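You operate a simulated robot arm through the tools that you are given. There is no shell and no other tool.

You run a simulated robot arm. Do the job below in one go: nothing can be reset, and whatever is moved stays where it is left.

Task
Empty the blue basket into the top linen drawer and shut it.
Fine: both pairs of socks and the grey cloth.
Where things are to end (x, y in the base frame): rolled socks within 60 mm of [940, 710]; rolled socks within 60 mm of [640, 710]; folded cloth within 60 mm of [790, 710].

The check looks at the end state, three seconds after you hand in, the way a careful person would. Anything else that was tipped, shoved, dropped, spilled or broken makes it a failure. Flat cloth is picked up by pressing the open fingertips on it (5 to 10 N) and closing them slowly along it; thin cloth reads only 2 to 8 mm in the jaws.

Robot
A 6-joint arm with a two-finger gripper, fixed in place. Base frame: the origin is at the foot of the arm, x ahead of it, y to its left, z up. Lengths are in mm, angles in degrees, forces in N, time in s.
It reaches about 1298 mm from its shoulder. Its first joint turns from -149.0 to 149.0 degrees. Payload 1.57 kg.
Tool frame: the origin (TCP) lies between the finger pads and is the grasp point; the fingertips stand 21 mm ahead of it; z points along the fingers, y is the line along which they close. Largest opening 70 mm; the body of the gripper starts 50 mm behind the TCP.
Orientation is that of the tool frame in the base frame, as a unit quaternion [x, y, z, w]. With the fingers straight down and closing along the base's y, the tool's x points along the base's -x, its y along +y and its z along -z.

Tools
- The arm moves only by the tool nudge_tool. Its argument "series" is a list of rows, each an object (a shift or turn left out is 0, a gripper value left out holds the last) with "fingers": the gripper command, from -1 (fully open) to 1 (shut), values between in proportion; "dp": the shift along the tool's x, y, z in units of 40 mm (1.0 is 40 mm), a list of three; "angular": the turn, a rotation vector about the tool's x, y, z in units of 8 degrees (1.0 is 8 degrees), a list of three. In form: [{"fingers": fingers, "dp": [dx, dy, dz], "angular": [wx, wy, wz]}, ...]. A call has 1 to 20 rows; each row shifts and turns the commanded pose from where the row before left it, along the tool's axes as they then stand. A call with a number of a shift or a turn outside -1 to 1 is refused whole. Each row takes 0.2 s and may step no farther than 50 mm and 8.6 degrees from the row before; otherwise, or with a gripper value out of range, the whole call is refused. A pose out of reach is approached as far as the arm can. The call stops where the force on the tool passes 40 N (or 10 N more than at its start, if that is more) or the arm is blocked; 0.2 s more then pass. The fingers move at their own pace and stop on an object; they squeeze with about 30 N. The grip force told is the motor's: it shows also when the fingers shut on nothing. Time passes only in rows, and 0.2 s behind the last, so rows that do not move let the fingers close. It gives the time, the measured TCP pose, the force on the tool (base axes), the opening and the grip force at its end, in the units of the frame above (readings bear some noise), with the torque about the TCP (base axes, N m) and any sound that the robot's microphone picked up.
- Cameras (640 x 400 px; columns grow to the right, rows downward): "scene" is fixed at [399.3, -500.2, 1464.4]; the picture's right is [0.99, -0.14, 0.00], its down [-0.05, -0.38, -0.92] and it looks along [0.12, 0.91, -0.39] (base axes); focal length 350 px, centre (320, 200). "wrist" rides on the gripper at [79, 4, -81] in the tool frame; the picture's right is [-0.05, 1.00, 0.00], its down [-0.67, -0.04, -0.74] and it looks along [-0.74, -0.04, 0.67] (tool axes); focal length 256 px, centre (320, 200). There is no depth. A picture from a camera that has moved, and an enlarged one, comes with that camera's place and axes in the base frame and with its lens.
- snapshot(camera): a new picture of that camera. It takes no simulated time.
- move_column(by): slides the trunk up (or, below 0, down) by that many mm; the arm rides with it, the base frame stays. It gives what a move gives, with no picture.
- enlarge(camera, box): a new picture of the part [left, top, right, bottom] of that camera's present view, enlarged. It takes no simulated time.
- close_job(): hands the job in; it is judged then, once.

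Nothing tells you positions but the pictures and the camera data. Unless the task says otherwise, let go and move clear before handing in.

The tools are called after "Emit:" as name(argument=value, ...) on one line, values as JSON. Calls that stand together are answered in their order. nudge_tool: Moves the arm, as the interface text tells. Its arguments: {"type":"object","properties":{"series":{"type":"array"}},"required":["series"]} The other tools are called the same way: move_column (by) slides the trunk up or down; snapshot (camera) takes a picture; enlarge (camera, box) takes an enlarged picture of a part of a camera's view; close_job () hands the job in.

At the start:

```text
time_s: 0.0
position: [624.9, 256.1, 1245.2]
ee_rot: [0.0, 1.0, 0.0, 0.0]
force: [0.2, -0.2, -0.1]
ft_torque: [0.03, -0.02, -0.01]
opening: 70.1
finger_force: 0.1
trunk travel left (down, up): [-926.0, 44.0]
```

scene: 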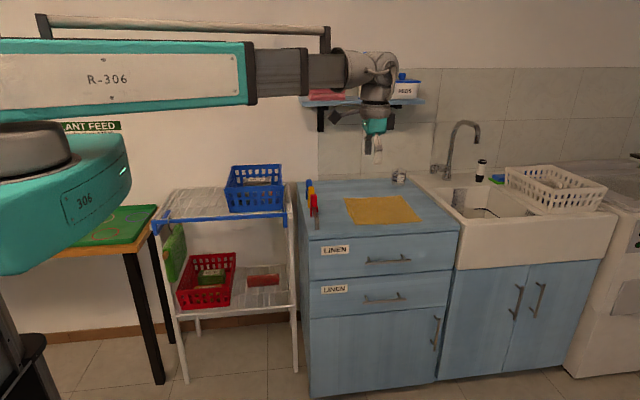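
wrist: 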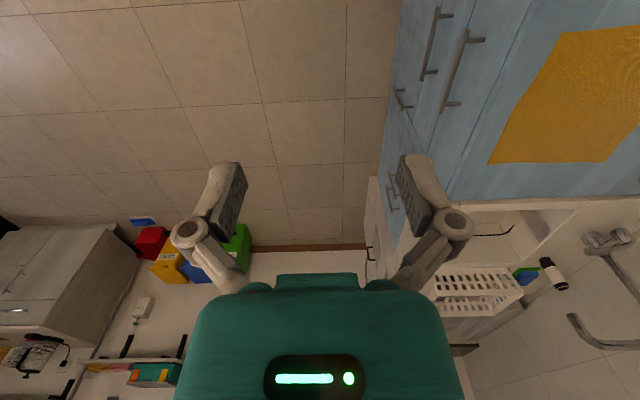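

I see a blue basket on a wire rack at left, and a blue cabinet with two LINEN drawers (a yellow cloth on top). I'll look closer at the basket and the drawers first.

Emit:
enlarge(camera="scene", box=[150, 140, 310, 240])

Emit:
enlarge(camera="scene", box=[290, 160, 470, 320])

Emit:
snapshot(camera="wrist")

```text
4.00 times, centred on (230, 190) of scene
camera zoom: at [399.3, -500.2, 1464.4], right [0.99, -0.14, 0.0], down [-0.05, -0.38, -0.92], along [0.12, 0.91, -0.39], focal length 1402 px, centre (680, 240)
```

zoom: 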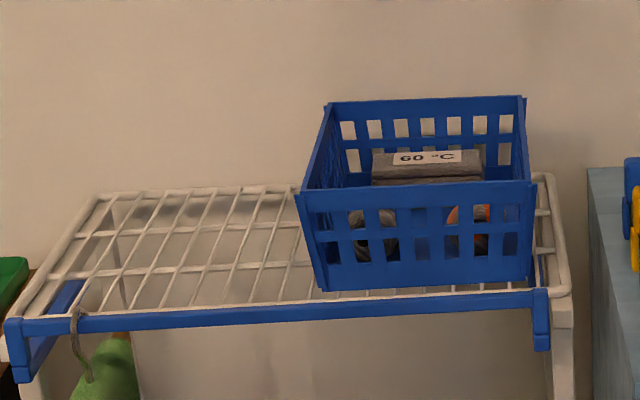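

```text
2.50 times, centred on (380, 240) of scene
camera zoom: at [399.3, -500.2, 1464.4], right [0.99, -0.14, 0.0], down [-0.05, -0.38, -0.92], along [0.12, 0.91, -0.39], focal length 876 px, centre (170, 100)
```

zoom: 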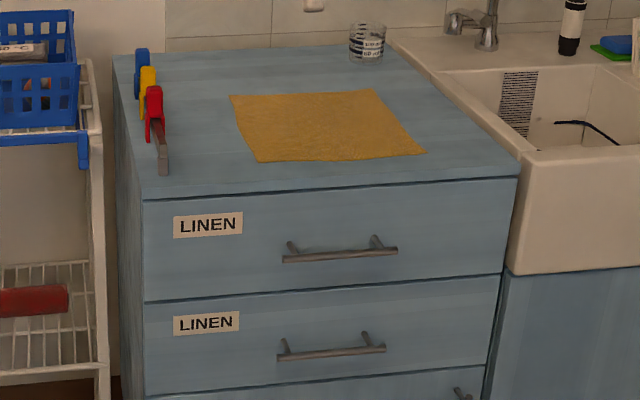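

```text
taken
camera wrist: at [544.2, 259.9, 1325.1], right [0.05, 1.0, 0.0], down [0.67, -0.04, 0.74], along [0.74, -0.04, -0.67], focal length 256 px, centre (320, 200)
```

wrist: 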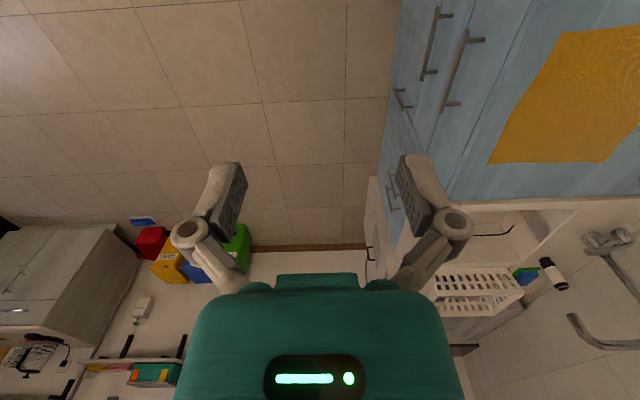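

The blue basket sits on the rack at roughly x 210–430, y 785–1075, rim z≈985, and the top drawer handle is near (807, 585, 732). I'll swing the arm toward the basket, staying high, so the wrist camera can look into it.

Emit:
nudge_tool(series=[{"fingers": -1, "dp": [0.5865, 0.95, 0.15]}, {"dp": [0.5865, 0.95, 0.15]}, {"dp": [0.5865, 0.95, 0.15]}, {"dp": [0.5865, 0.95, 0.15]}, {"dp": [0.5865, 0.95, 0.15]}, {"dp": [0.5865, 0.95, 0.15]}, {"dp": [0.5865, 0.95, 0.15]}, {"dp": [0.5865, 0.95, 0.15]}, {"dp": [0.5865, 0.95, 0.15]}, {"dp": [0.5865, 0.95, 0.15]}, {"dp": [0.5865, 0.95, 0.15]}, {"dp": [0.5865, 0.95, 0.15]}, {"dp": [0.5865, 0.95, 0.15]}])

Emit:
nudge_tool(series=[{"angular": [0, 0, -1]}, {"angular": [0, 0, -1]}, {"angular": [0, 0, -1]}, {"angular": [0, 0, -1]}, {"angular": [0, 0, -1]}, {"angular": [0, 0, -1]}, {"angular": [0, 0, -1]}, {"angular": [0, 0, -1]}, {"angular": [0, 0, -1]}, {"angular": [0, 0, -1]}, {"angular": [0, 0, -1]}, {"angular": [0, 0, -0.25]}])

Emit:
snapshot(camera="wrist")

Emit:
snapshot(camera="scene")

```text
time_s: 2.8
position: [318.0, 751.6, 1244.6]
ee_rot: [0.001, 1.0, 0.0, 0.0]
force: [-0.5, 0.6, -0.2]
ft_torque: [-0.05, 0.01, 0.02]
opening: 70.1
finger_force: 0.1
out of reach, approached as far as the arm can: row 1, 2, 3, 4, 5, 6, 7, 8, 9, 10, 11, 12, 13
trunk travel left (down, up): [-926.0, 44.0]
```

```text
time_s: 5.4
position: [319.4, 750.3, 1244.7]
ee_rot: [0.708, -0.706, 0.0, 0.0]
force: [-0.1, 0.6, 0.1]
ft_torque: [0.0, 0.0, 0.01]
opening: 70.1
finger_force: 0.0
trunk travel left (down, up): [-926.0, 44.0]
```

```text
taken
camera wrist: at [314.4, 670.5, 1325.1], right [-1.0, 0.05, 0.0], down [0.03, 0.67, 0.74], along [0.04, 0.74, -0.67], focal length 256 px, centre (320, 200)
```

wrist: 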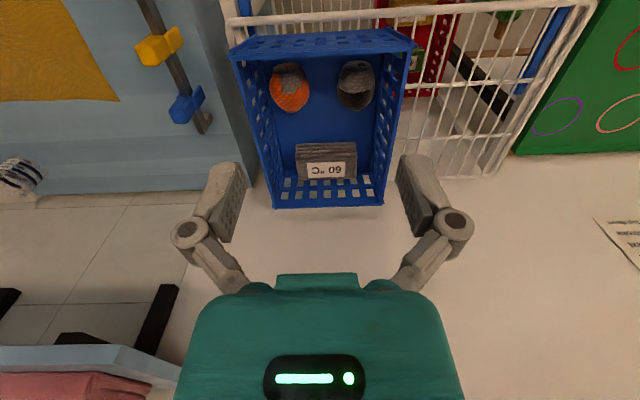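

```text
taken
```

scene: 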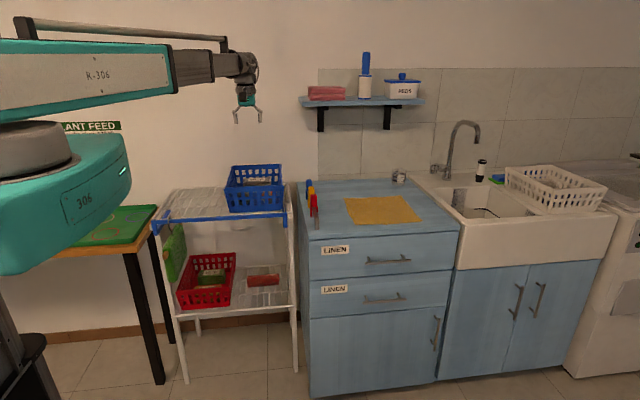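

The arm evidently can't change height by itself (z stays at 1245); the column does that. In the basket I see an orange-grey sock roll near (377, 857), a dark sock roll near (265, 857) and the grey cloth with the 60 °C label toward the back; I'll look closer.

Emit:
enlarge(camera="wrist", box=[220, 20, 430, 215])

Emit:
enlarge(camera="scene", box=[0, 0, 320, 300])

```text
2.05 times, centred on (325, 118) of wrist
camera zoom: at [314.4, 670.5, 1325.1], right [-1.0, 0.05, 0.0], down [0.03, 0.67, 0.74], along [0.04, 0.74, -0.67], focal length 525 px, centre (310, 369)
```

zoom: 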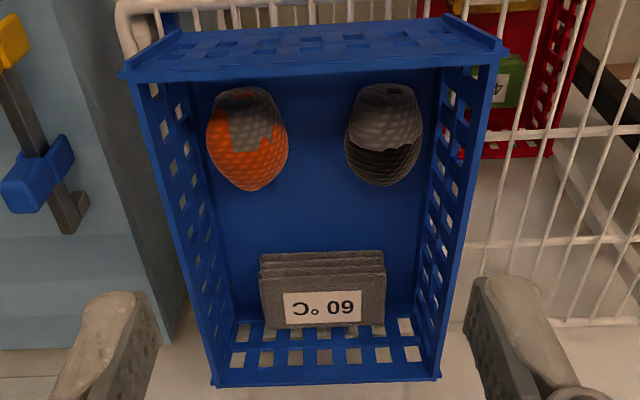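

```text
1.33 times, centred on (160, 150) of scene
camera zoom: at [399.3, -500.2, 1464.4], right [0.99, -0.14, 0.0], down [-0.05, -0.38, -0.92], along [0.12, 0.91, -0.39], focal length 467 px, centre (533, 267)
```

zoom: 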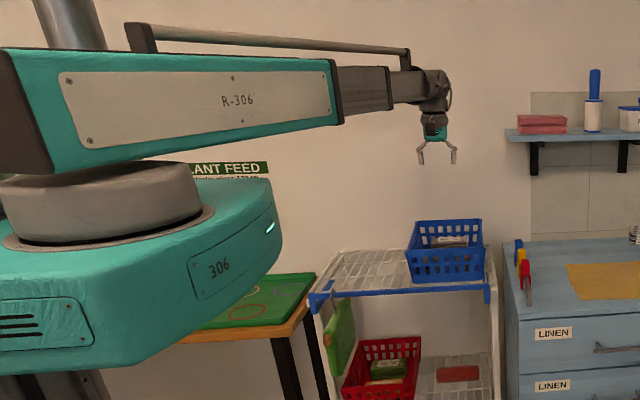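

The basket holds two sock rolls near the front and a folded grey cloth lying flat at the back, with its label on top. First I'll open the drawer: move in front of the cabinet at the safe height and turn the tool toward the handle.

Emit:
nudge_tool(series=[{"dp": [0.8036, -0.8714, 0]}, {"dp": [0.8036, -0.8714, 0]}, {"dp": [0.8036, -0.8714, 0]}, {"dp": [0.8036, -0.8714, 0]}, {"dp": [0.8036, -0.8714, 0]}, {"dp": [0.8036, -0.8714, 0]}, {"dp": [0.8036, -0.8714, 0]}, {"dp": [0.8036, -0.8714, 0]}, {"dp": [0.8036, -0.8714, 0]}, {"dp": [0.8036, -0.8714, 0]}, {"dp": [0.8036, -0.8714, 0]}, {"dp": [0.8036, -0.8714, 0]}, {"dp": [0.8036, -0.8714, 0]}, {"dp": [0.8036, -0.8714, 0]}])

Emit:
snapshot(camera="wrist")

```text
time_s: 8.4
position: [808.9, 299.1, 1244.5]
ee_rot: [-0.707, 0.707, -0.001, 0.0]
force: [0.2, -0.2, -1.0]
ft_torque: [0.05, 0.02, -0.02]
opening: 70.0
finger_force: 0.1
trunk travel left (down, up): [-926.0, 44.0]
```

```text
taken
camera wrist: at [804.3, 219.3, 1324.7], right [-1.0, 0.05, 0.0], down [0.04, 0.67, 0.75], along [0.04, 0.74, -0.67], focal length 256 px, centre (320, 200)
```

wrist: 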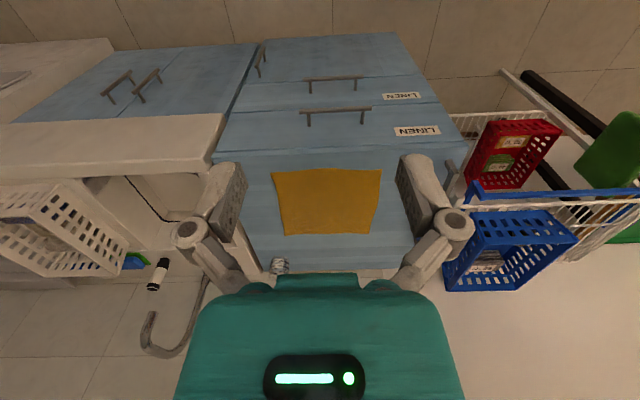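

Emit:
enlarge(camera="wrist", box=[200, 30, 480, 205])

Emit:
enlarge(camera="wrist", box=[280, 70, 460, 180])

```text
2.29 times, centred on (340, 118) of wrist
camera zoom: at [804.3, 219.3, 1324.7], right [-1.0, 0.05, 0.0], down [0.04, 0.67, 0.75], along [0.04, 0.74, -0.67], focal length 585 px, centre (274, 389)
```

zoom: 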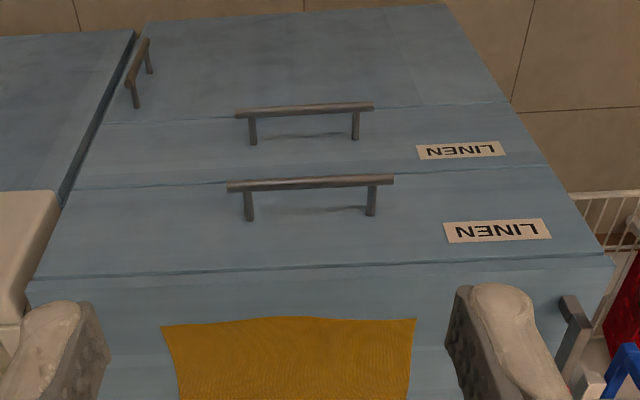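

```text
3.56 times, centred on (370, 125) of wrist
camera zoom: at [804.3, 219.3, 1324.7], right [-1.0, 0.05, 0.0], down [0.04, 0.67, 0.75], along [0.04, 0.74, -0.67], focal length 910 px, centre (142, 467)
```

zoom: 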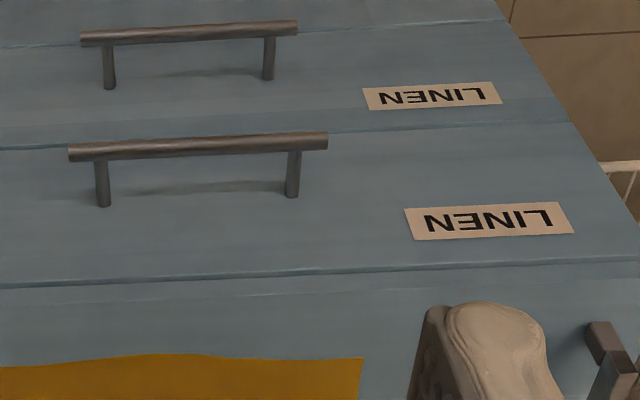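

Combining both camera views, the top handle bar is near (784, 516, 779), 120 mm between posts, with the drawer front at y≈555. I'll turn the tool toward a horizontal approach (fingers to +y, closing vertically), still high above everything.

Emit:
nudge_tool(series=[{"angular": [0, 0, 1]}, {"angular": [0, 0, 1]}, {"angular": [0, 0, 1]}, {"angular": [0, 0, 1]}, {"angular": [0, 0, 1]}, {"angular": [0, 0, 1]}, {"angular": [0, 0, 1]}, {"angular": [0, 0, 1]}, {"angular": [0, 0, 1]}, {"angular": [0, 0, 1]}, {"angular": [0, 0, 1]}, {"angular": [0, 0, 0.25]}])

Emit:
nudge_tool(series=[{"angular": [-1, 0, 0]}, {"angular": [-1, 0, 0]}, {"angular": [-1, 0, 0]}])

Emit:
snapshot(camera="scene")

```text
time_s: 11.0
position: [807.9, 300.2, 1245.1]
ee_rot: [0.002, 1.0, -0.001, 0.0]
force: [0.3, 1.1, -0.3]
ft_torque: [0.01, 0.01, 0.01]
opening: 70.2
finger_force: 0.1
trunk travel left (down, up): [-926.0, 44.0]
```

```text
time_s: 11.8
position: [808.4, 299.5, 1260.8]
ee_rot: [0.0, 0.978, 0.209, 0.0]
force: [-0.3, 0.6, -0.8]
ft_torque: [-0.01, 0.0, 0.01]
opening: 70.0
finger_force: 0.1
out of reach, approached as far as the arm can: row 2, 3
trunk travel left (down, up): [-926.0, 44.0]
```

```text
taken
```

scene: 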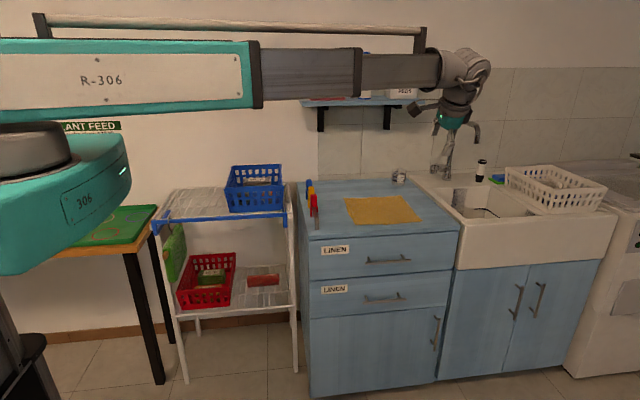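

The arm keeps x and y and rises as the wrist pitches (about 183 mm wrist length), so this works. I'll finish the turn to horizontal and check the view.

Emit:
nudge_tool(series=[{"angular": [-1, 0, 0]}, {"angular": [-1, 0, 0]}, {"angular": [-1, 0, 0]}, {"angular": [-1, 0, 0]}, {"angular": [-1, 0, 0]}, {"angular": [-1, 0, 0]}, {"angular": [-1, 0, 0]}, {"angular": [-1, 0, 0]}, {"angular": [-0.25, 0, 0]}])

Emit:
snapshot(camera="scene")

```text
time_s: 13.8
position: [808.0, 301.7, 1429.8]
ee_rot: [0.001, 0.707, 0.707, -0.001]
force: [0.9, -0.1, 0.0]
ft_torque: [-0.01, -0.01, -0.01]
opening: 70.0
finger_force: 0.1
out of reach, approached as far as the arm can: row 1, 2, 3, 4, 5, 6, 7, 8, 9
trunk travel left (down, up): [-926.0, 44.0]
```

```text
taken
```

scene: 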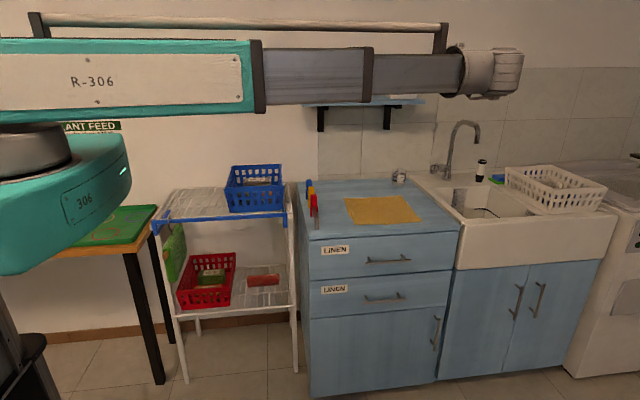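

Now the fingers point at the cabinet front. I'll lower the column in stages, well in front of the drawers, and check the view.

Emit:
move_column(by=-400)

Emit:
snapshot(camera="scene")

Emit:
snapshot(camera="wrist")

```text
time_s: 17.6
position: [806.3, 300.7, 1029.6]
ee_rot: [0.0, 0.708, 0.706, 0.0]
force: [0.0, 1.0, 1.0]
ft_torque: [0.01, 0.04, 0.01]
opening: 70.1
finger_force: 0.0
trunk travel left (down, up): [-526.0, 444.0]
```

```text
taken
```

scene: 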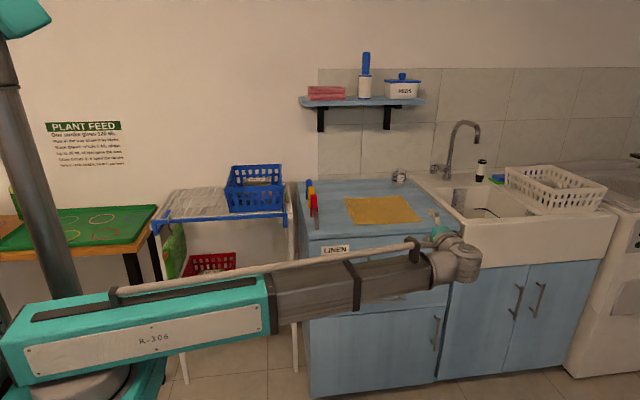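

```text
taken
camera wrist: at [727.4, 218.9, 1033.9], right [0.05, 0.0, 1.0], down [0.67, -0.75, -0.03], along [0.74, 0.67, -0.04], focal length 256 px, centre (320, 200)
```

wrist: 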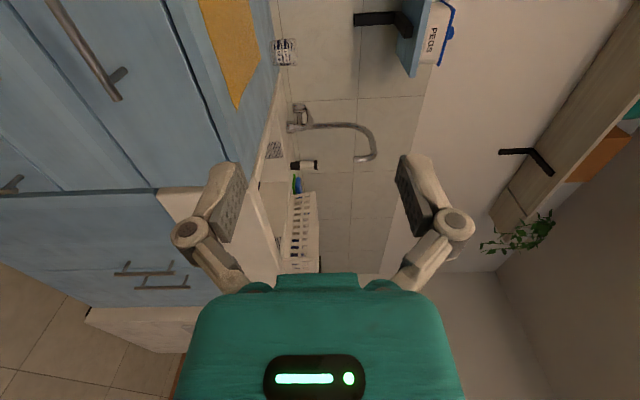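

The handle's right end reads about (861–867, 516, 781). I'll shift x to about 784 and lower to handle height, still 190 mm in front of it.

Emit:
nudge_tool(series=[{"dp": [0.55, 0, 0]}])

Emit:
move_column(by=-249)

Emit:
snapshot(camera="wrist")

Emit:
snapshot(camera="scene")

```text
time_s: 18.0
position: [786.8, 301.2, 1029.6]
ee_rot: [0.001, 0.708, 0.706, 0.001]
force: [-0.2, -0.8, 0.4]
ft_torque: [0.01, 0.02, 0.0]
opening: 70.1
finger_force: 0.1
trunk travel left (down, up): [-526.0, 444.0]
```

```text
time_s: 20.6
position: [786.8, 300.1, 781.0]
ee_rot: [0.0, 0.707, 0.707, -0.001]
force: [-0.1, 0.8, 0.2]
ft_torque: [-0.01, 0.0, -0.02]
opening: 69.9
finger_force: 0.2
trunk travel left (down, up): [-277.0, 693.0]
```

```text
taken
camera wrist: at [705.6, 218.9, 785.0], right [0.05, 0.0, 1.0], down [0.67, -0.75, -0.03], along [0.74, 0.67, -0.04], focal length 256 px, centre (320, 200)
```

wrist: 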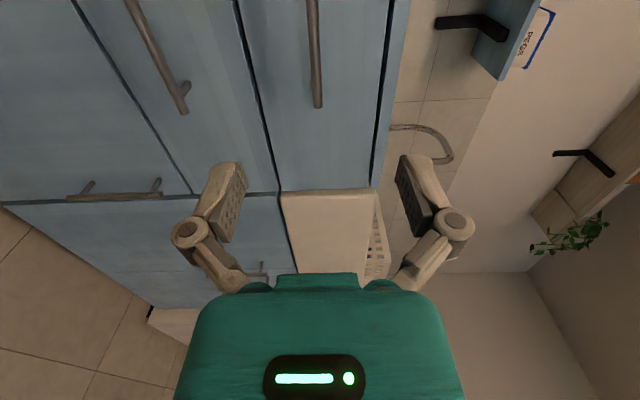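

```text
taken
```

scene: 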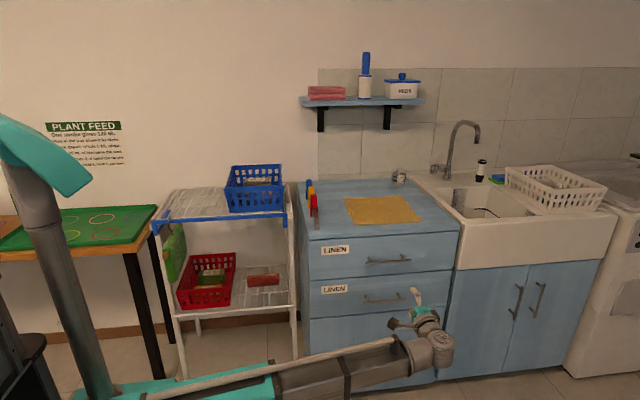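

The bar appears about 10 mm below the tool axis (z≈770) and y≈520–530. I'll lower 10 mm and advance partway.

Emit:
move_column(by=-10)

Emit:
nudge_tool(series=[{"dp": [0, 0, 0.9]}, {"dp": [0, 0, 0.9]}, {"dp": [0, 0, 0.9]}, {"dp": [0, 0, 0.8]}])

Emit:
snapshot(camera="wrist")

```text
time_s: 21.2
position: [785.8, 301.7, 770.9]
ee_rot: [-0.001, 0.707, 0.707, 0.0]
force: [-0.6, -0.1, -0.1]
ft_torque: [-0.02, -0.03, 0.0]
opening: 70.0
finger_force: 0.0
trunk travel left (down, up): [-267.0, 703.0]
```

```text
time_s: 22.2
position: [786.3, 441.1, 771.8]
ee_rot: [0.001, 0.708, 0.706, 0.001]
force: [-0.1, 0.1, -0.5]
ft_torque: [-0.01, 0.03, 0.02]
opening: 70.1
finger_force: 0.1
trunk travel left (down, up): [-267.0, 703.0]
```

```text
taken
camera wrist: at [705.8, 358.7, 775.0], right [0.05, 0.0, 1.0], down [0.67, -0.75, -0.03], along [0.74, 0.67, -0.04], focal length 256 px, centre (320, 200)
```

wrist: 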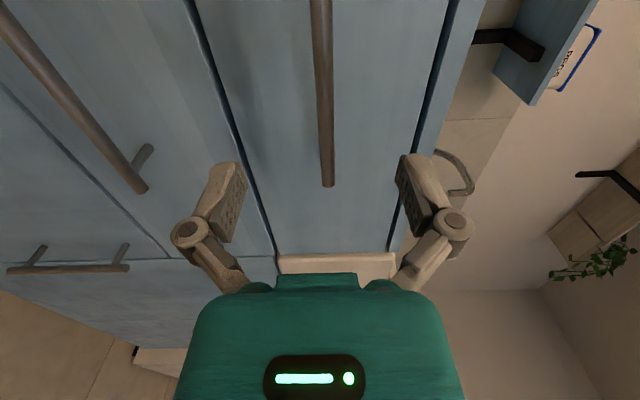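

The bar lies centred between the fingers, about 73 mm ahead. I'll advance and close on it.

Emit:
nudge_tool(series=[{"dp": [0, 0, 0.9]}, {"dp": [0, 0, 0.5]}, {"dp": [0, 0, 0.4]}])

Emit:
snapshot(camera="wrist")

Emit:
enlarge(camera="scene", box=[300, 200, 500, 325])

```text
time_s: 23.0
position: [786.9, 511.9, 771.2]
ee_rot: [0.0, 0.708, 0.706, 0.0]
force: [0.1, -0.7, 0.7]
ft_torque: [0.0, -0.01, 0.0]
opening: 70.1
finger_force: 0.1
trunk travel left (down, up): [-267.0, 703.0]
```

```text
taken
camera wrist: at [705.6, 431.0, 774.9], right [0.05, 0.0, 1.0], down [0.67, -0.75, -0.03], along [0.74, 0.67, -0.04], focal length 256 px, centre (320, 200)
```

wrist: 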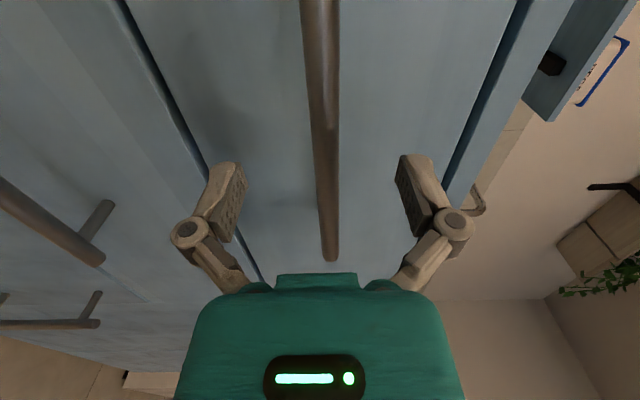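

```text
3.20 times, centred on (400, 262) of scene
camera zoom: at [399.3, -500.2, 1464.4], right [0.99, -0.14, 0.0], down [-0.05, -0.38, -0.92], along [0.12, 0.91, -0.39], focal length 1121 px, centre (64, 0)
```

zoom: 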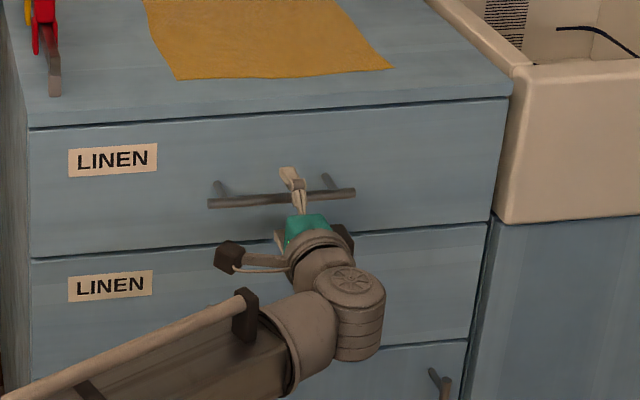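

Emit:
nudge_tool(series=[{"fingers": 1}, {"fingers": 1}, {"fingers": 1}, {"fingers": 1}, {"fingers": 1}])

```text
time_s: 24.2
position: [787.2, 512.1, 773.9]
ee_rot: [0.001, 0.706, 0.708, 0.0]
force: [11.2, 3.7, 31.1]
ft_torque: [0.33, 0.03, 0.18]
opening: 11.6
finger_force: 32.1
trunk travel left (down, up): [-267.0, 703.0]
```

Gripped the bar (11.6 mm). There's 31 N of upward load from a slight height mismatch; I'll relieve it with the column.

Emit:
move_column(by=3)

```text
time_s: 24.7
position: [786.2, 512.0, 774.5]
ee_rot: [0.0, 0.709, 0.705, 0.001]
force: [5.9, 0.0, 10.4]
ft_torque: [0.11, 0.04, -1.01]
opening: 11.6
finger_force: 32.3
trunk travel left (down, up): [-270.0, 700.0]
```

Emit:
move_column(by=1)

Emit:
nudge_tool(series=[{"dp": [0, 0, -0.25]}, {"dp": [0, 0, -0.25]}, {"dp": [0, 0, -0.25]}, {"dp": [0, 0, -0.25]}])

Emit:
snapshot(camera="scene")

```text
time_s: 25.2
position: [786.0, 511.4, 774.0]
ee_rot: [0.0, 0.708, 0.706, 0.001]
force: [1.6, -4.5, -3.0]
ft_torque: [-0.07, 0.0, -0.92]
opening: 11.2
finger_force: 31.7
trunk travel left (down, up): [-271.0, 699.0]
```

```text
time_s: 26.2
position: [785.8, 472.1, 773.9]
ee_rot: [-0.002, 0.709, 0.706, 0.0]
force: [-3.9, -1.5, -9.1]
ft_torque: [-0.08, -0.03, 0.76]
opening: 11.6
finger_force: 31.9
trunk travel left (down, up): [-271.0, 699.0]
```

```text
taken
```

scene: 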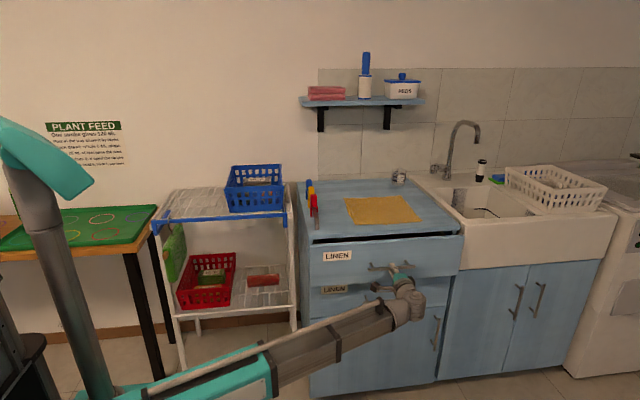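

The drawer is sliding open freely. I'll keep pulling to about 250 mm.

Emit:
nudge_tool(series=[{"dp": [0, 0, -0.2]}, {"dp": [0, 0, -0.35]}, {"dp": [0, 0, -0.35]}, {"dp": [0, 0, -0.35]}, {"dp": [0, 0, -0.35]}, {"dp": [0, 0, -0.35]}, {"dp": [0, 0, -0.35]}, {"dp": [0, 0, -0.35]}, {"dp": [0, 0, -0.35]}, {"dp": [0, 0, -0.35]}, {"dp": [0, 0, -0.35]}, {"dp": [0, 0, -0.35]}, {"dp": [0, 0, -0.35]}, {"dp": [0, 0, -0.35]}, {"dp": [0, 0, -0.35]}, {"dp": [0, 0, -0.2]}])

Emit:
snapshot(camera="scene")

Emit:
snapshot(camera="wrist")

```text
time_s: 29.6
position: [784.9, 260.0, 775.4]
ee_rot: [0.0, 0.709, 0.705, 0.0]
force: [-12.4, -0.6, -18.5]
ft_torque: [-0.21, -0.02, 0.58]
opening: 11.6
finger_force: 32.1
trunk travel left (down, up): [-271.0, 699.0]
```

```text
taken
```

scene: 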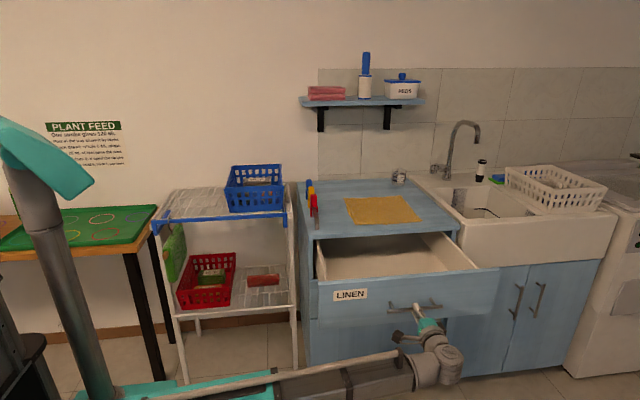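

```text
taken
camera wrist: at [705.5, 178.4, 778.2], right [0.05, 0.0, 1.0], down [0.67, -0.74, -0.03], along [0.74, 0.67, -0.04], focal length 256 px, centre (320, 200)
```

wrist: 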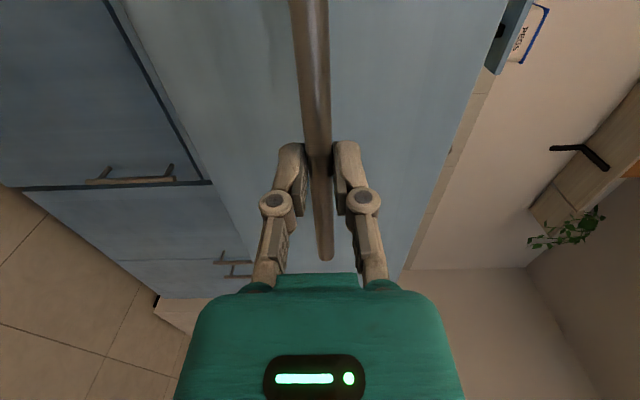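

The drawer is open by 251 mm (open offset), empty inside. I'll release the bar, back off and rise clear.

Emit:
move_column(by=-1.5)

Emit:
nudge_tool(series=[{"fingers": 0.5}, {"fingers": 0}, {"fingers": -0.5}, {"fingers": -1}, {"fingers": -1}, {"fingers": -1}])

Emit:
nudge_tool(series=[{"dp": [0, 0, -0.5]}, {"dp": [0, 0, -0.7]}, {"dp": [0, 0, -0.5]}])

Emit:
move_column(by=630)

Emit:
snapshot(camera="scene")

```text
time_s: 30.1
position: [785.4, 261.2, 772.9]
ee_rot: [-0.001, 0.708, 0.707, 0.0]
force: [-8.5, -0.7, -7.3]
ft_torque: [-0.07, 0.0, 0.9]
opening: 11.6
finger_force: 31.8
trunk travel left (down, up): [-269.0, 701.0]
```

```text
time_s: 31.5
position: [785.5, 259.5, 773.8]
ee_rot: [0.001, 0.708, 0.707, 0.0]
force: [0.5, 0.9, 0.0]
ft_torque: [-0.02, -0.03, -0.02]
opening: 69.8
finger_force: 0.1
trunk travel left (down, up): [-269.0, 701.0]
```

```text
time_s: 32.3
position: [785.2, 190.9, 773.6]
ee_rot: [0.001, 0.708, 0.707, 0.001]
force: [-0.1, 0.7, -0.7]
ft_torque: [0.04, -0.02, 0.01]
opening: 69.9
finger_force: 0.1
trunk travel left (down, up): [-269.0, 701.0]
```

```text
refused: 630 is not a number from -400 to 400
```

```text
taken
```

scene: 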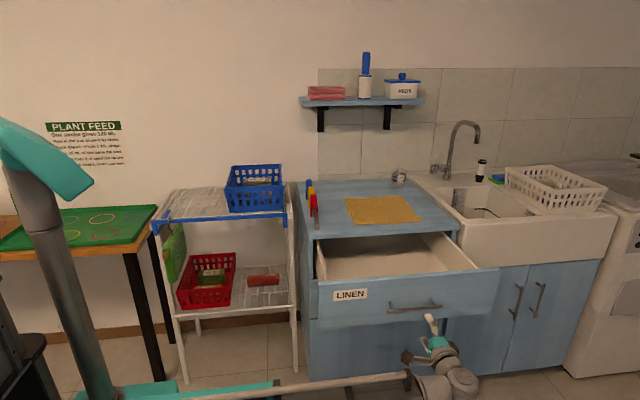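

Released cleanly and the drawer stays put. Raising the column in two steps.

Emit:
move_column(by=400)

Emit:
move_column(by=230)

Emit:
nudge_tool(series=[{"angular": [1, 0, 0]}, {"angular": [1, 0, 0]}, {"angular": [1, 0, 0]}, {"angular": [1, 0, 0]}, {"angular": [1, 0, 0]}, {"angular": [1, 0, 0]}, {"angular": [1, 0, 0]}, {"angular": [1, 0, 0]}, {"angular": [1, 0, 0]}, {"angular": [1, 0, 0]}, {"angular": [1, 0, 0]}, {"angular": [0.25, 0, 0]}])

Emit:
snapshot(camera="wrist")

```text
time_s: 36.2
position: [785.4, 191.0, 1173.0]
ee_rot: [-0.001, 0.708, 0.707, 0.0]
force: [-0.2, 0.5, -1.1]
ft_torque: [0.02, -0.03, -0.01]
opening: 69.8
finger_force: 0.0
trunk travel left (down, up): [-669.0, 301.0]
```

```text
time_s: 38.6
position: [786.6, 192.9, 1403.0]
ee_rot: [-0.001, 0.708, 0.706, 0.0]
force: [-0.1, -0.7, 0.4]
ft_torque: [0.01, 0.02, -0.02]
opening: 70.2
finger_force: 0.0
trunk travel left (down, up): [-899.0, 71.0]
```

```text
time_s: 41.2
position: [785.2, 192.1, 1218.4]
ee_rot: [0.001, 1.0, -0.001, 0.0]
force: [-0.1, 0.7, -0.1]
ft_torque: [0.0, 0.02, 0.03]
opening: 70.0
finger_force: 0.0
out of reach, approached as far as the arm can: row 1, 2, 3, 4, 5, 6, 7, 8, 9, 10
trunk travel left (down, up): [-899.0, 71.0]
```

```text
taken
camera wrist: at [705.0, 196.1, 1298.5], right [0.05, 1.0, 0.0], down [0.67, -0.03, 0.74], along [0.74, -0.04, -0.67], focal length 256 px, centre (320, 200)
```

wrist: 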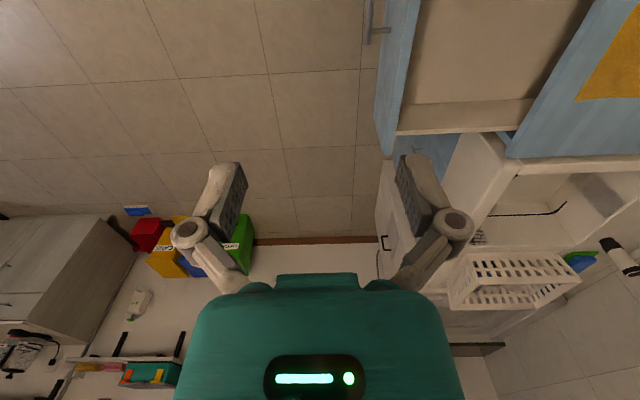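

Now I'll turn the tool so the camera faces the cabinet and look into the drawer.

Emit:
nudge_tool(series=[{"angular": [0, 0, -1]}, {"angular": [0, 0, -1]}, {"angular": [0, 0, -1]}, {"angular": [0, 0, -1]}, {"angular": [0, 0, -1]}, {"angular": [0, 0, -1]}, {"angular": [0, 0, -1]}, {"angular": [0, 0, -1]}, {"angular": [0, 0, -1]}, {"angular": [0, 0, -1]}, {"angular": [0, 0, -1]}, {"angular": [0, 0, -0.25]}])

Emit:
snapshot(camera="wrist")

Emit:
enlarge(camera="scene", box=[290, 200, 510, 338])

```text
time_s: 43.8
position: [785.9, 193.8, 1219.4]
ee_rot: [0.708, -0.707, 0.0, 0.001]
force: [0.6, -0.7, 1.0]
ft_torque: [-0.02, 0.0, 0.01]
opening: 70.2
finger_force: 0.1
trunk travel left (down, up): [-899.0, 71.0]
```

```text
taken
camera wrist: at [780.6, 112.1, 1298.6], right [-1.0, 0.05, 0.0], down [0.04, 0.67, 0.74], along [0.04, 0.74, -0.67], focal length 256 px, centre (320, 200)
```

wrist: 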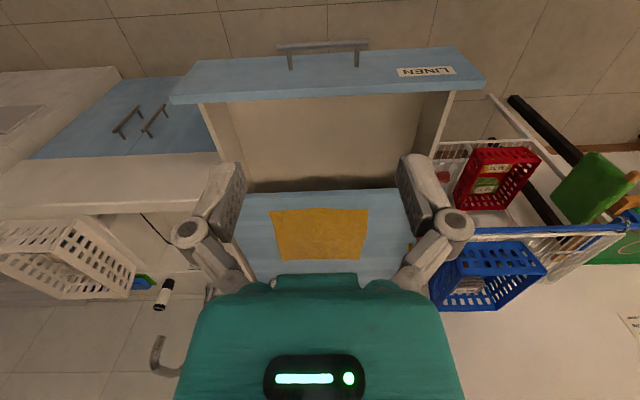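

```text
2.90 times, centred on (400, 269) of scene
camera zoom: at [399.3, -500.2, 1464.4], right [0.99, -0.14, 0.0], down [-0.05, -0.38, -0.92], along [0.12, 0.91, -0.39], focal length 1016 px, centre (88, 0)
```

zoom: 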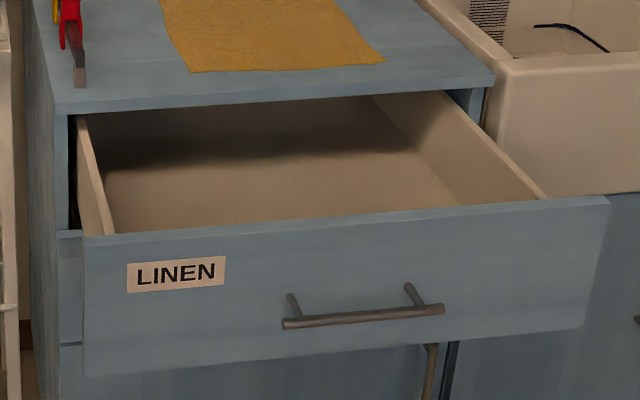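

The drawer is empty. I'll enlarge this view to measure the drawer's panel and floor heights.

Emit:
enlarge(camera="wrist", box=[160, 30, 500, 240])

```text
1.88 times, centred on (330, 135) of wrist
camera zoom: at [780.6, 112.1, 1298.6], right [-1.0, 0.05, 0.0], down [0.04, 0.67, 0.74], along [0.04, 0.74, -0.67], focal length 482 px, centre (301, 322)
```

zoom: 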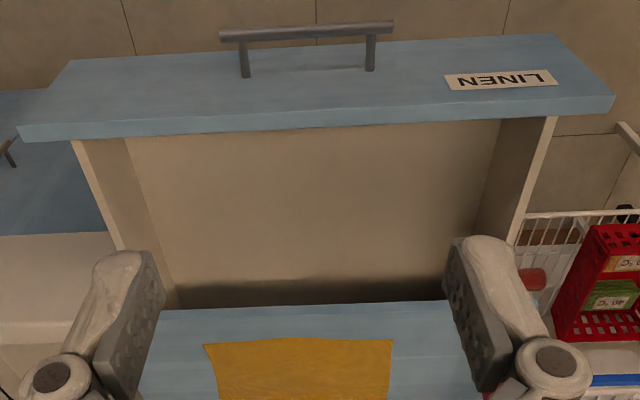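

The panel top is around z≈865–875, and the floor probably ~725. Now I'll go over to the basket for a closer look at the socks and cloth.

Emit:
nudge_tool(series=[{"dp": [-0.892, 0.686, 0]}, {"dp": [-0.892, 0.686, 0]}, {"dp": [-0.892, 0.686, 0]}, {"dp": [-0.892, 0.686, 0]}, {"dp": [-0.892, 0.686, 0]}, {"dp": [-0.892, 0.686, 0]}, {"dp": [-0.892, 0.686, 0]}, {"dp": [-0.892, 0.686, 0]}, {"dp": [-0.892, 0.686, 0]}, {"dp": [-0.892, 0.686, 0]}, {"dp": [-0.892, 0.686, 0]}, {"dp": [-0.892, 0.686, 0]}, {"dp": [-0.892, 0.686, 0]}, {"dp": [-0.892, 0.686, 0]}, {"dp": [-0.892, 0.686, 0]}, {"dp": [-0.892, 0.686, 0]}, {"dp": [-0.892, 0.686, 0]}])

Emit:
move_column(by=-100)

Emit:
snapshot(camera="wrist")

Emit:
snapshot(camera="scene")

```text
time_s: 47.4
position: [319.7, 801.7, 1217.8]
ee_rot: [-0.707, 0.707, 0.0, 0.0]
force: [-0.2, 0.3, 0.6]
ft_torque: [0.01, 0.01, -0.03]
opening: 70.3
finger_force: 0.0
trunk travel left (down, up): [-899.0, 71.0]
```

```text
time_s: 48.7
position: [319.5, 800.2, 1118.0]
ee_rot: [0.707, -0.707, 0.0, 0.0]
force: [0.1, -0.7, 1.1]
ft_torque: [-0.01, 0.02, 0.0]
opening: 70.1
finger_force: 0.0
trunk travel left (down, up): [-799.0, 171.0]
```

```text
taken
camera wrist: at [314.2, 719.8, 1198.8], right [-1.0, 0.05, 0.0], down [0.04, 0.67, 0.74], along [0.04, 0.74, -0.67], focal length 256 px, centre (320, 200)
```

wrist: 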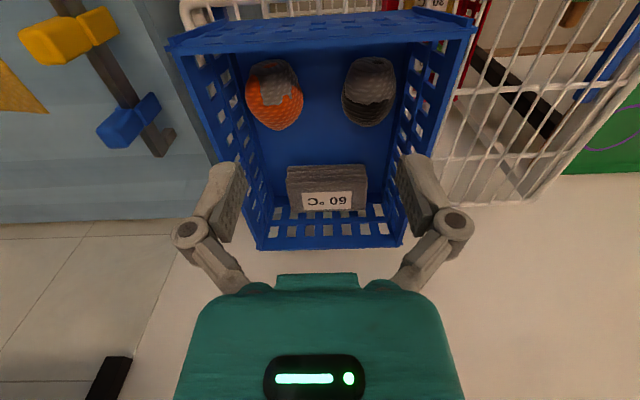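

```text
taken
```

scene: 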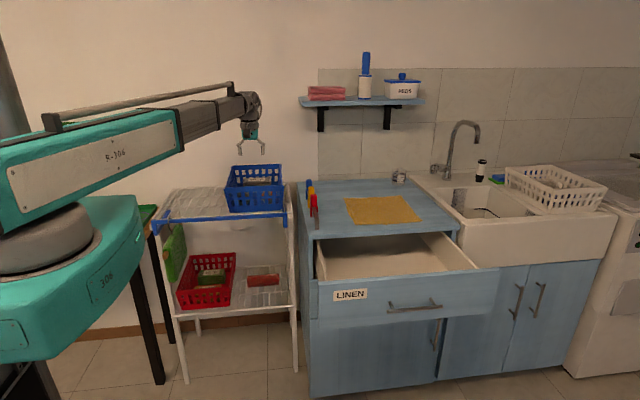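

Emit:
enlarge(camera="wrist", box=[220, 10, 420, 135])

Emit:
enlarge(camera="wrist", box=[240, 130, 420, 255])

```text
3.20 times, centred on (320, 72) of wrist
camera zoom: at [314.2, 719.8, 1198.8], right [-1.0, 0.05, 0.0], down [0.04, 0.67, 0.74], along [0.04, 0.74, -0.67], focal length 819 px, centre (320, 608)
```

zoom: 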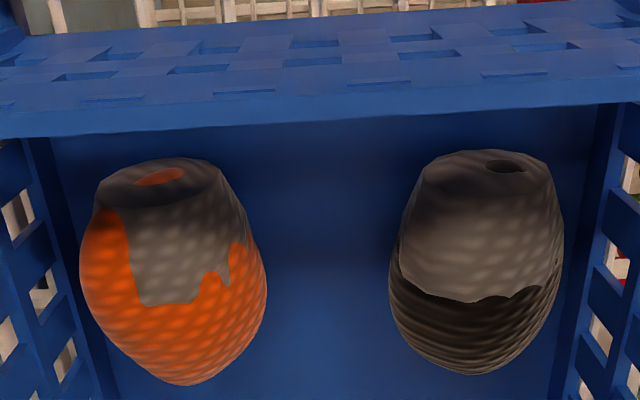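

```text
3.20 times, centred on (330, 192) of wrist
camera zoom: at [314.2, 719.8, 1198.8], right [-1.0, 0.05, 0.0], down [0.04, 0.67, 0.74], along [0.04, 0.74, -0.67], focal length 819 px, centre (288, 224)
```

zoom: 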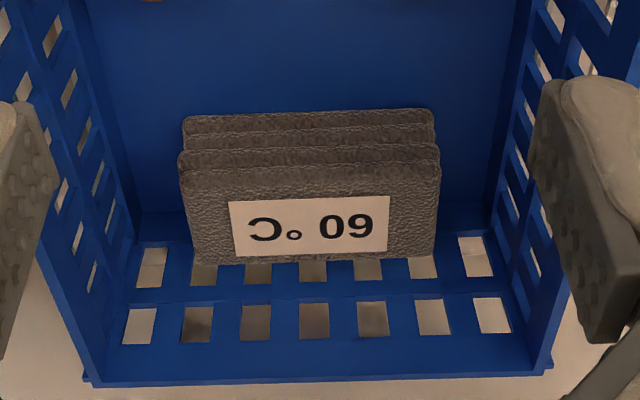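

Both socks are barrel rolls (≈64 mm diameter, ≈66 mm long, axes along y) about 14 mm from the side walls, too close for the fingers' knuckles. I plan to roll each one slightly toward the basket's centre with the closed fingertips, then grasp it across x; first I'll move over the orange sock and check alignment.

Emit:
nudge_tool(series=[{"fingers": 1, "dp": [-0.75, -0.694, 0]}, {"dp": [-0.75, -0.694, 0]}, {}, {}, {}])

Emit:
move_column(by=-110)

Emit:
snapshot(camera="wrist")

Emit:
enlarge(camera="scene", box=[190, 110, 310, 230])

```text
time_s: 49.9
position: [375.4, 860.5, 1116.6]
ee_rot: [0.707, -0.707, 0.001, 0.001]
force: [0.0, 0.9, -0.8]
ft_torque: [0.04, 0.03, -0.04]
opening: 0.1
finger_force: 28.4
trunk travel left (down, up): [-799.0, 171.0]
```

```text
time_s: 51.3
position: [375.1, 860.2, 1008.5]
ee_rot: [-0.706, 0.708, 0.0, 0.0]
force: [-0.1, 0.2, -0.1]
ft_torque: [-0.02, 0.0, 0.0]
opening: 0.0
finger_force: 28.6
trunk travel left (down, up): [-689.0, 281.0]
```

```text
taken
camera wrist: at [370.3, 779.4, 1088.8], right [-1.0, 0.05, 0.0], down [0.04, 0.67, 0.74], along [0.04, 0.74, -0.67], focal length 256 px, centre (320, 200)
```

wrist: 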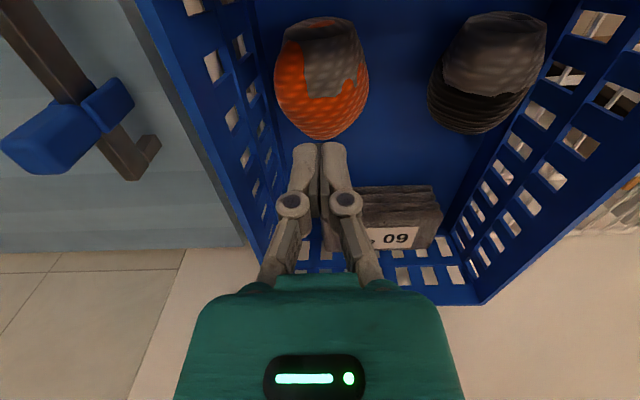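

```text
3.33 times, centred on (250, 170) of scene
camera zoom: at [399.3, -500.2, 1464.4], right [0.99, -0.14, 0.0], down [-0.05, -0.38, -0.92], along [0.12, 0.91, -0.39], focal length 1168 px, centre (553, 300)
```

zoom: 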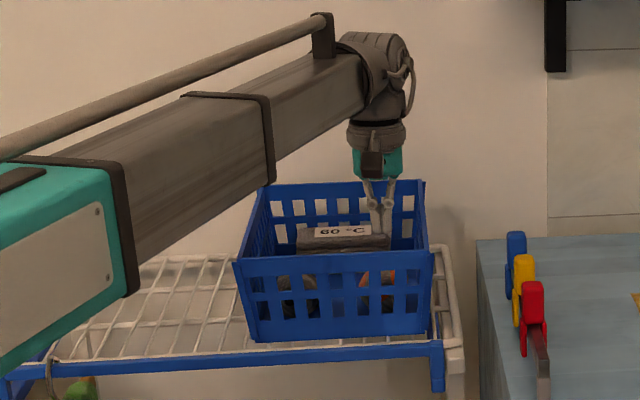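

The sock centre is right below (x≈374). I'll lower the closed fingertips onto its top gently.

Emit:
move_column(by=-40)

Emit:
move_column(by=-5)

Emit:
move_column(by=-3)

```text
time_s: 52.2
position: [374.6, 859.7, 968.8]
ee_rot: [-0.707, 0.708, -0.001, 0.0]
force: [-0.2, 0.3, 0.9]
ft_torque: [-0.03, 0.02, -0.01]
opening: 0.0
finger_force: 28.5
trunk travel left (down, up): [-649.0, 321.0]
```

```text
time_s: 52.7
position: [375.3, 858.9, 963.0]
ee_rot: [-0.707, 0.707, -0.001, -0.001]
force: [-0.2, -0.1, -0.4]
ft_torque: [0.0, -0.02, 0.04]
opening: 0.0
finger_force: 29.0
trunk travel left (down, up): [-644.0, 326.0]
```

```text
time_s: 53.2
position: [376.0, 859.1, 960.4]
ee_rot: [0.707, -0.707, 0.0, 0.0]
force: [2.1, 6.3, 20.0]
ft_torque: [0.14, -0.06, -0.02]
opening: 6.2
finger_force: 28.3
trunk travel left (down, up): [-641.0, 329.0]
```

Emit:
move_column(by=1)

```text
time_s: 53.7
position: [375.2, 859.4, 961.8]
ee_rot: [0.707, -0.707, 0.001, 0.001]
force: [1.6, 3.6, 11.3]
ft_torque: [0.08, -0.03, -0.02]
opening: 6.0
finger_force: 28.2
trunk travel left (down, up): [-642.0, 328.0]
```

Emit:
nudge_tool(series=[{"dp": [0, 0.1, 0]}, {"dp": [0, 0.1, 0]}, {"dp": [0, 0.1, 0]}, {"dp": [0, 0.1, 0]}, {"dp": [0, 0.1, 0]}])

Emit:
snapshot(camera="wrist")

```text
time_s: 54.9
position: [354.6, 859.1, 961.4]
ee_rot: [-0.707, 0.708, -0.001, 0.0]
force: [4.6, -0.2, 9.9]
ft_torque: [-0.03, -0.09, -0.03]
opening: 5.9
finger_force: 29.1
trunk travel left (down, up): [-642.0, 328.0]
```

```text
taken
camera wrist: at [350.4, 778.9, 1042.4], right [-1.0, 0.05, 0.0], down [0.04, 0.67, 0.74], along [0.04, 0.74, -0.67], focal length 256 px, centre (320, 200)
```

wrist: 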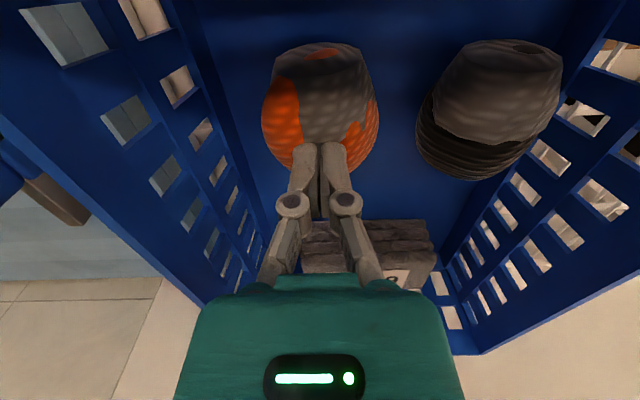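

The sock followed the fingertips about 20 mm to x≈354, giving room. Now I'll release, rise, open fully and descend around it.

Emit:
nudge_tool(series=[{"fingers": 0.6}, {"fingers": 0.6}])

Emit:
move_column(by=45)

Emit:
nudge_tool(series=[{"fingers": -1}, {"fingers": -1}, {"fingers": -1}, {"fingers": -1}])

Emit:
snapshot(camera="wrist")

```text
time_s: 55.5
position: [355.3, 859.5, 961.5]
ee_rot: [0.707, -0.707, 0.001, 0.0]
force: [-0.5, -0.9, 5.2]
ft_torque: [-0.05, -0.01, 0.02]
opening: 14.7
finger_force: 2.5
trunk travel left (down, up): [-642.0, 328.0]
```

```text
time_s: 56.4
position: [355.9, 860.1, 1005.8]
ee_rot: [-0.706, 0.708, -0.001, 0.0]
force: [-0.4, -0.3, -0.1]
ft_torque: [-0.02, -0.01, -0.01]
opening: 14.0
finger_force: 0.1
trunk travel left (down, up): [-687.0, 283.0]
```

```text
time_s: 57.4
position: [355.7, 859.0, 1005.5]
ee_rot: [-0.707, 0.707, 0.0, -0.001]
force: [0.1, 0.4, 0.2]
ft_torque: [-0.03, 0.02, -0.02]
opening: 69.9
finger_force: 0.0
trunk travel left (down, up): [-687.0, 283.0]
```

```text
taken
camera wrist: at [350.5, 779.7, 1086.7], right [-1.0, 0.05, 0.0], down [0.04, 0.67, 0.74], along [0.04, 0.74, -0.67], focal length 256 px, centre (320, 200)
```

wrist: 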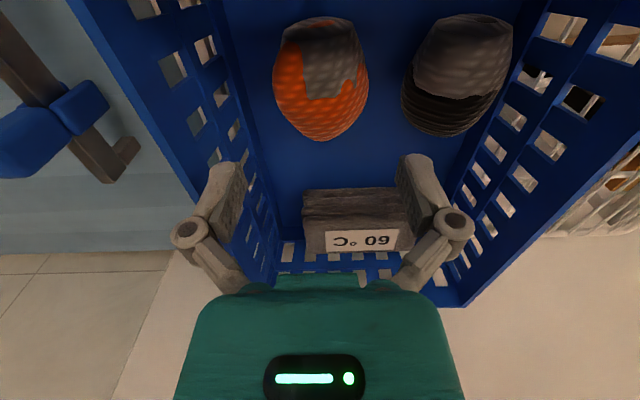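

Emit:
enlarge(camera="wrist", box=[210, 5, 430, 180])

```text
2.29 times, centred on (320, 92) of wrist
camera zoom: at [350.5, 779.7, 1086.7], right [-1.0, 0.05, 0.0], down [0.04, 0.67, 0.74], along [0.04, 0.74, -0.67], focal length 585 px, centre (320, 446)
```

zoom: 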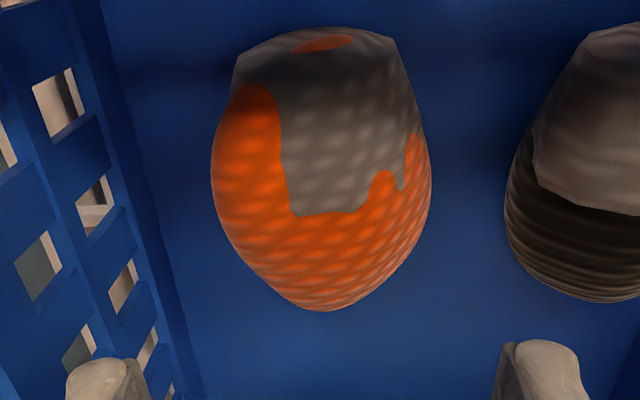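

Aligned within a millimetre (sock ≈66 mm vs. 70 mm opening). I'll descend around it in stages, watching force.

Emit:
move_column(by=-60)

Emit:
move_column(by=-12)

Emit:
snapshot(camera="wrist")

```text
time_s: 58.4
position: [355.5, 859.6, 946.3]
ee_rot: [-0.707, 0.707, -0.001, 0.0]
force: [-0.5, -0.3, 0.3]
ft_torque: [0.01, -0.02, -0.03]
opening: 69.8
finger_force: 0.1
trunk travel left (down, up): [-627.0, 343.0]
```

```text
time_s: 59.0
position: [356.1, 859.6, 932.6]
ee_rot: [-0.707, 0.707, -0.001, -0.001]
force: [-0.1, 0.4, 2.1]
ft_torque: [-0.01, -0.01, 0.0]
opening: 70.1
finger_force: 0.0
trunk travel left (down, up): [-615.0, 355.0]
```

```text
taken
camera wrist: at [350.4, 779.6, 1014.7], right [-1.0, 0.05, 0.0], down [0.04, 0.67, 0.74], along [0.04, 0.74, -0.67], focal length 256 px, centre (320, 200)
```

wrist: 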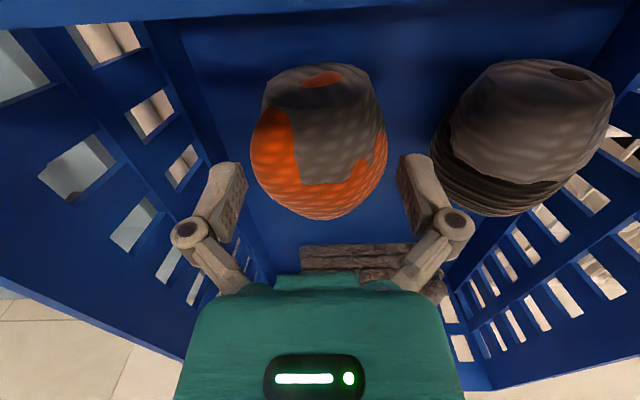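

Emit:
move_column(by=-10)

Emit:
move_column(by=-8)

```text
time_s: 59.6
position: [355.8, 860.9, 923.2]
ee_rot: [-0.707, 0.708, -0.001, 0.0]
force: [-0.2, -0.2, 0.0]
ft_torque: [0.0, 0.0, -0.02]
opening: 70.3
finger_force: 0.1
trunk travel left (down, up): [-605.0, 365.0]
```

```text
time_s: 60.2
position: [355.5, 859.3, 915.9]
ee_rot: [0.708, -0.707, 0.001, 0.0]
force: [0.5, 0.1, -0.2]
ft_torque: [-0.02, 0.02, 0.0]
opening: 70.1
finger_force: 0.2
trunk travel left (down, up): [-597.0, 373.0]
```

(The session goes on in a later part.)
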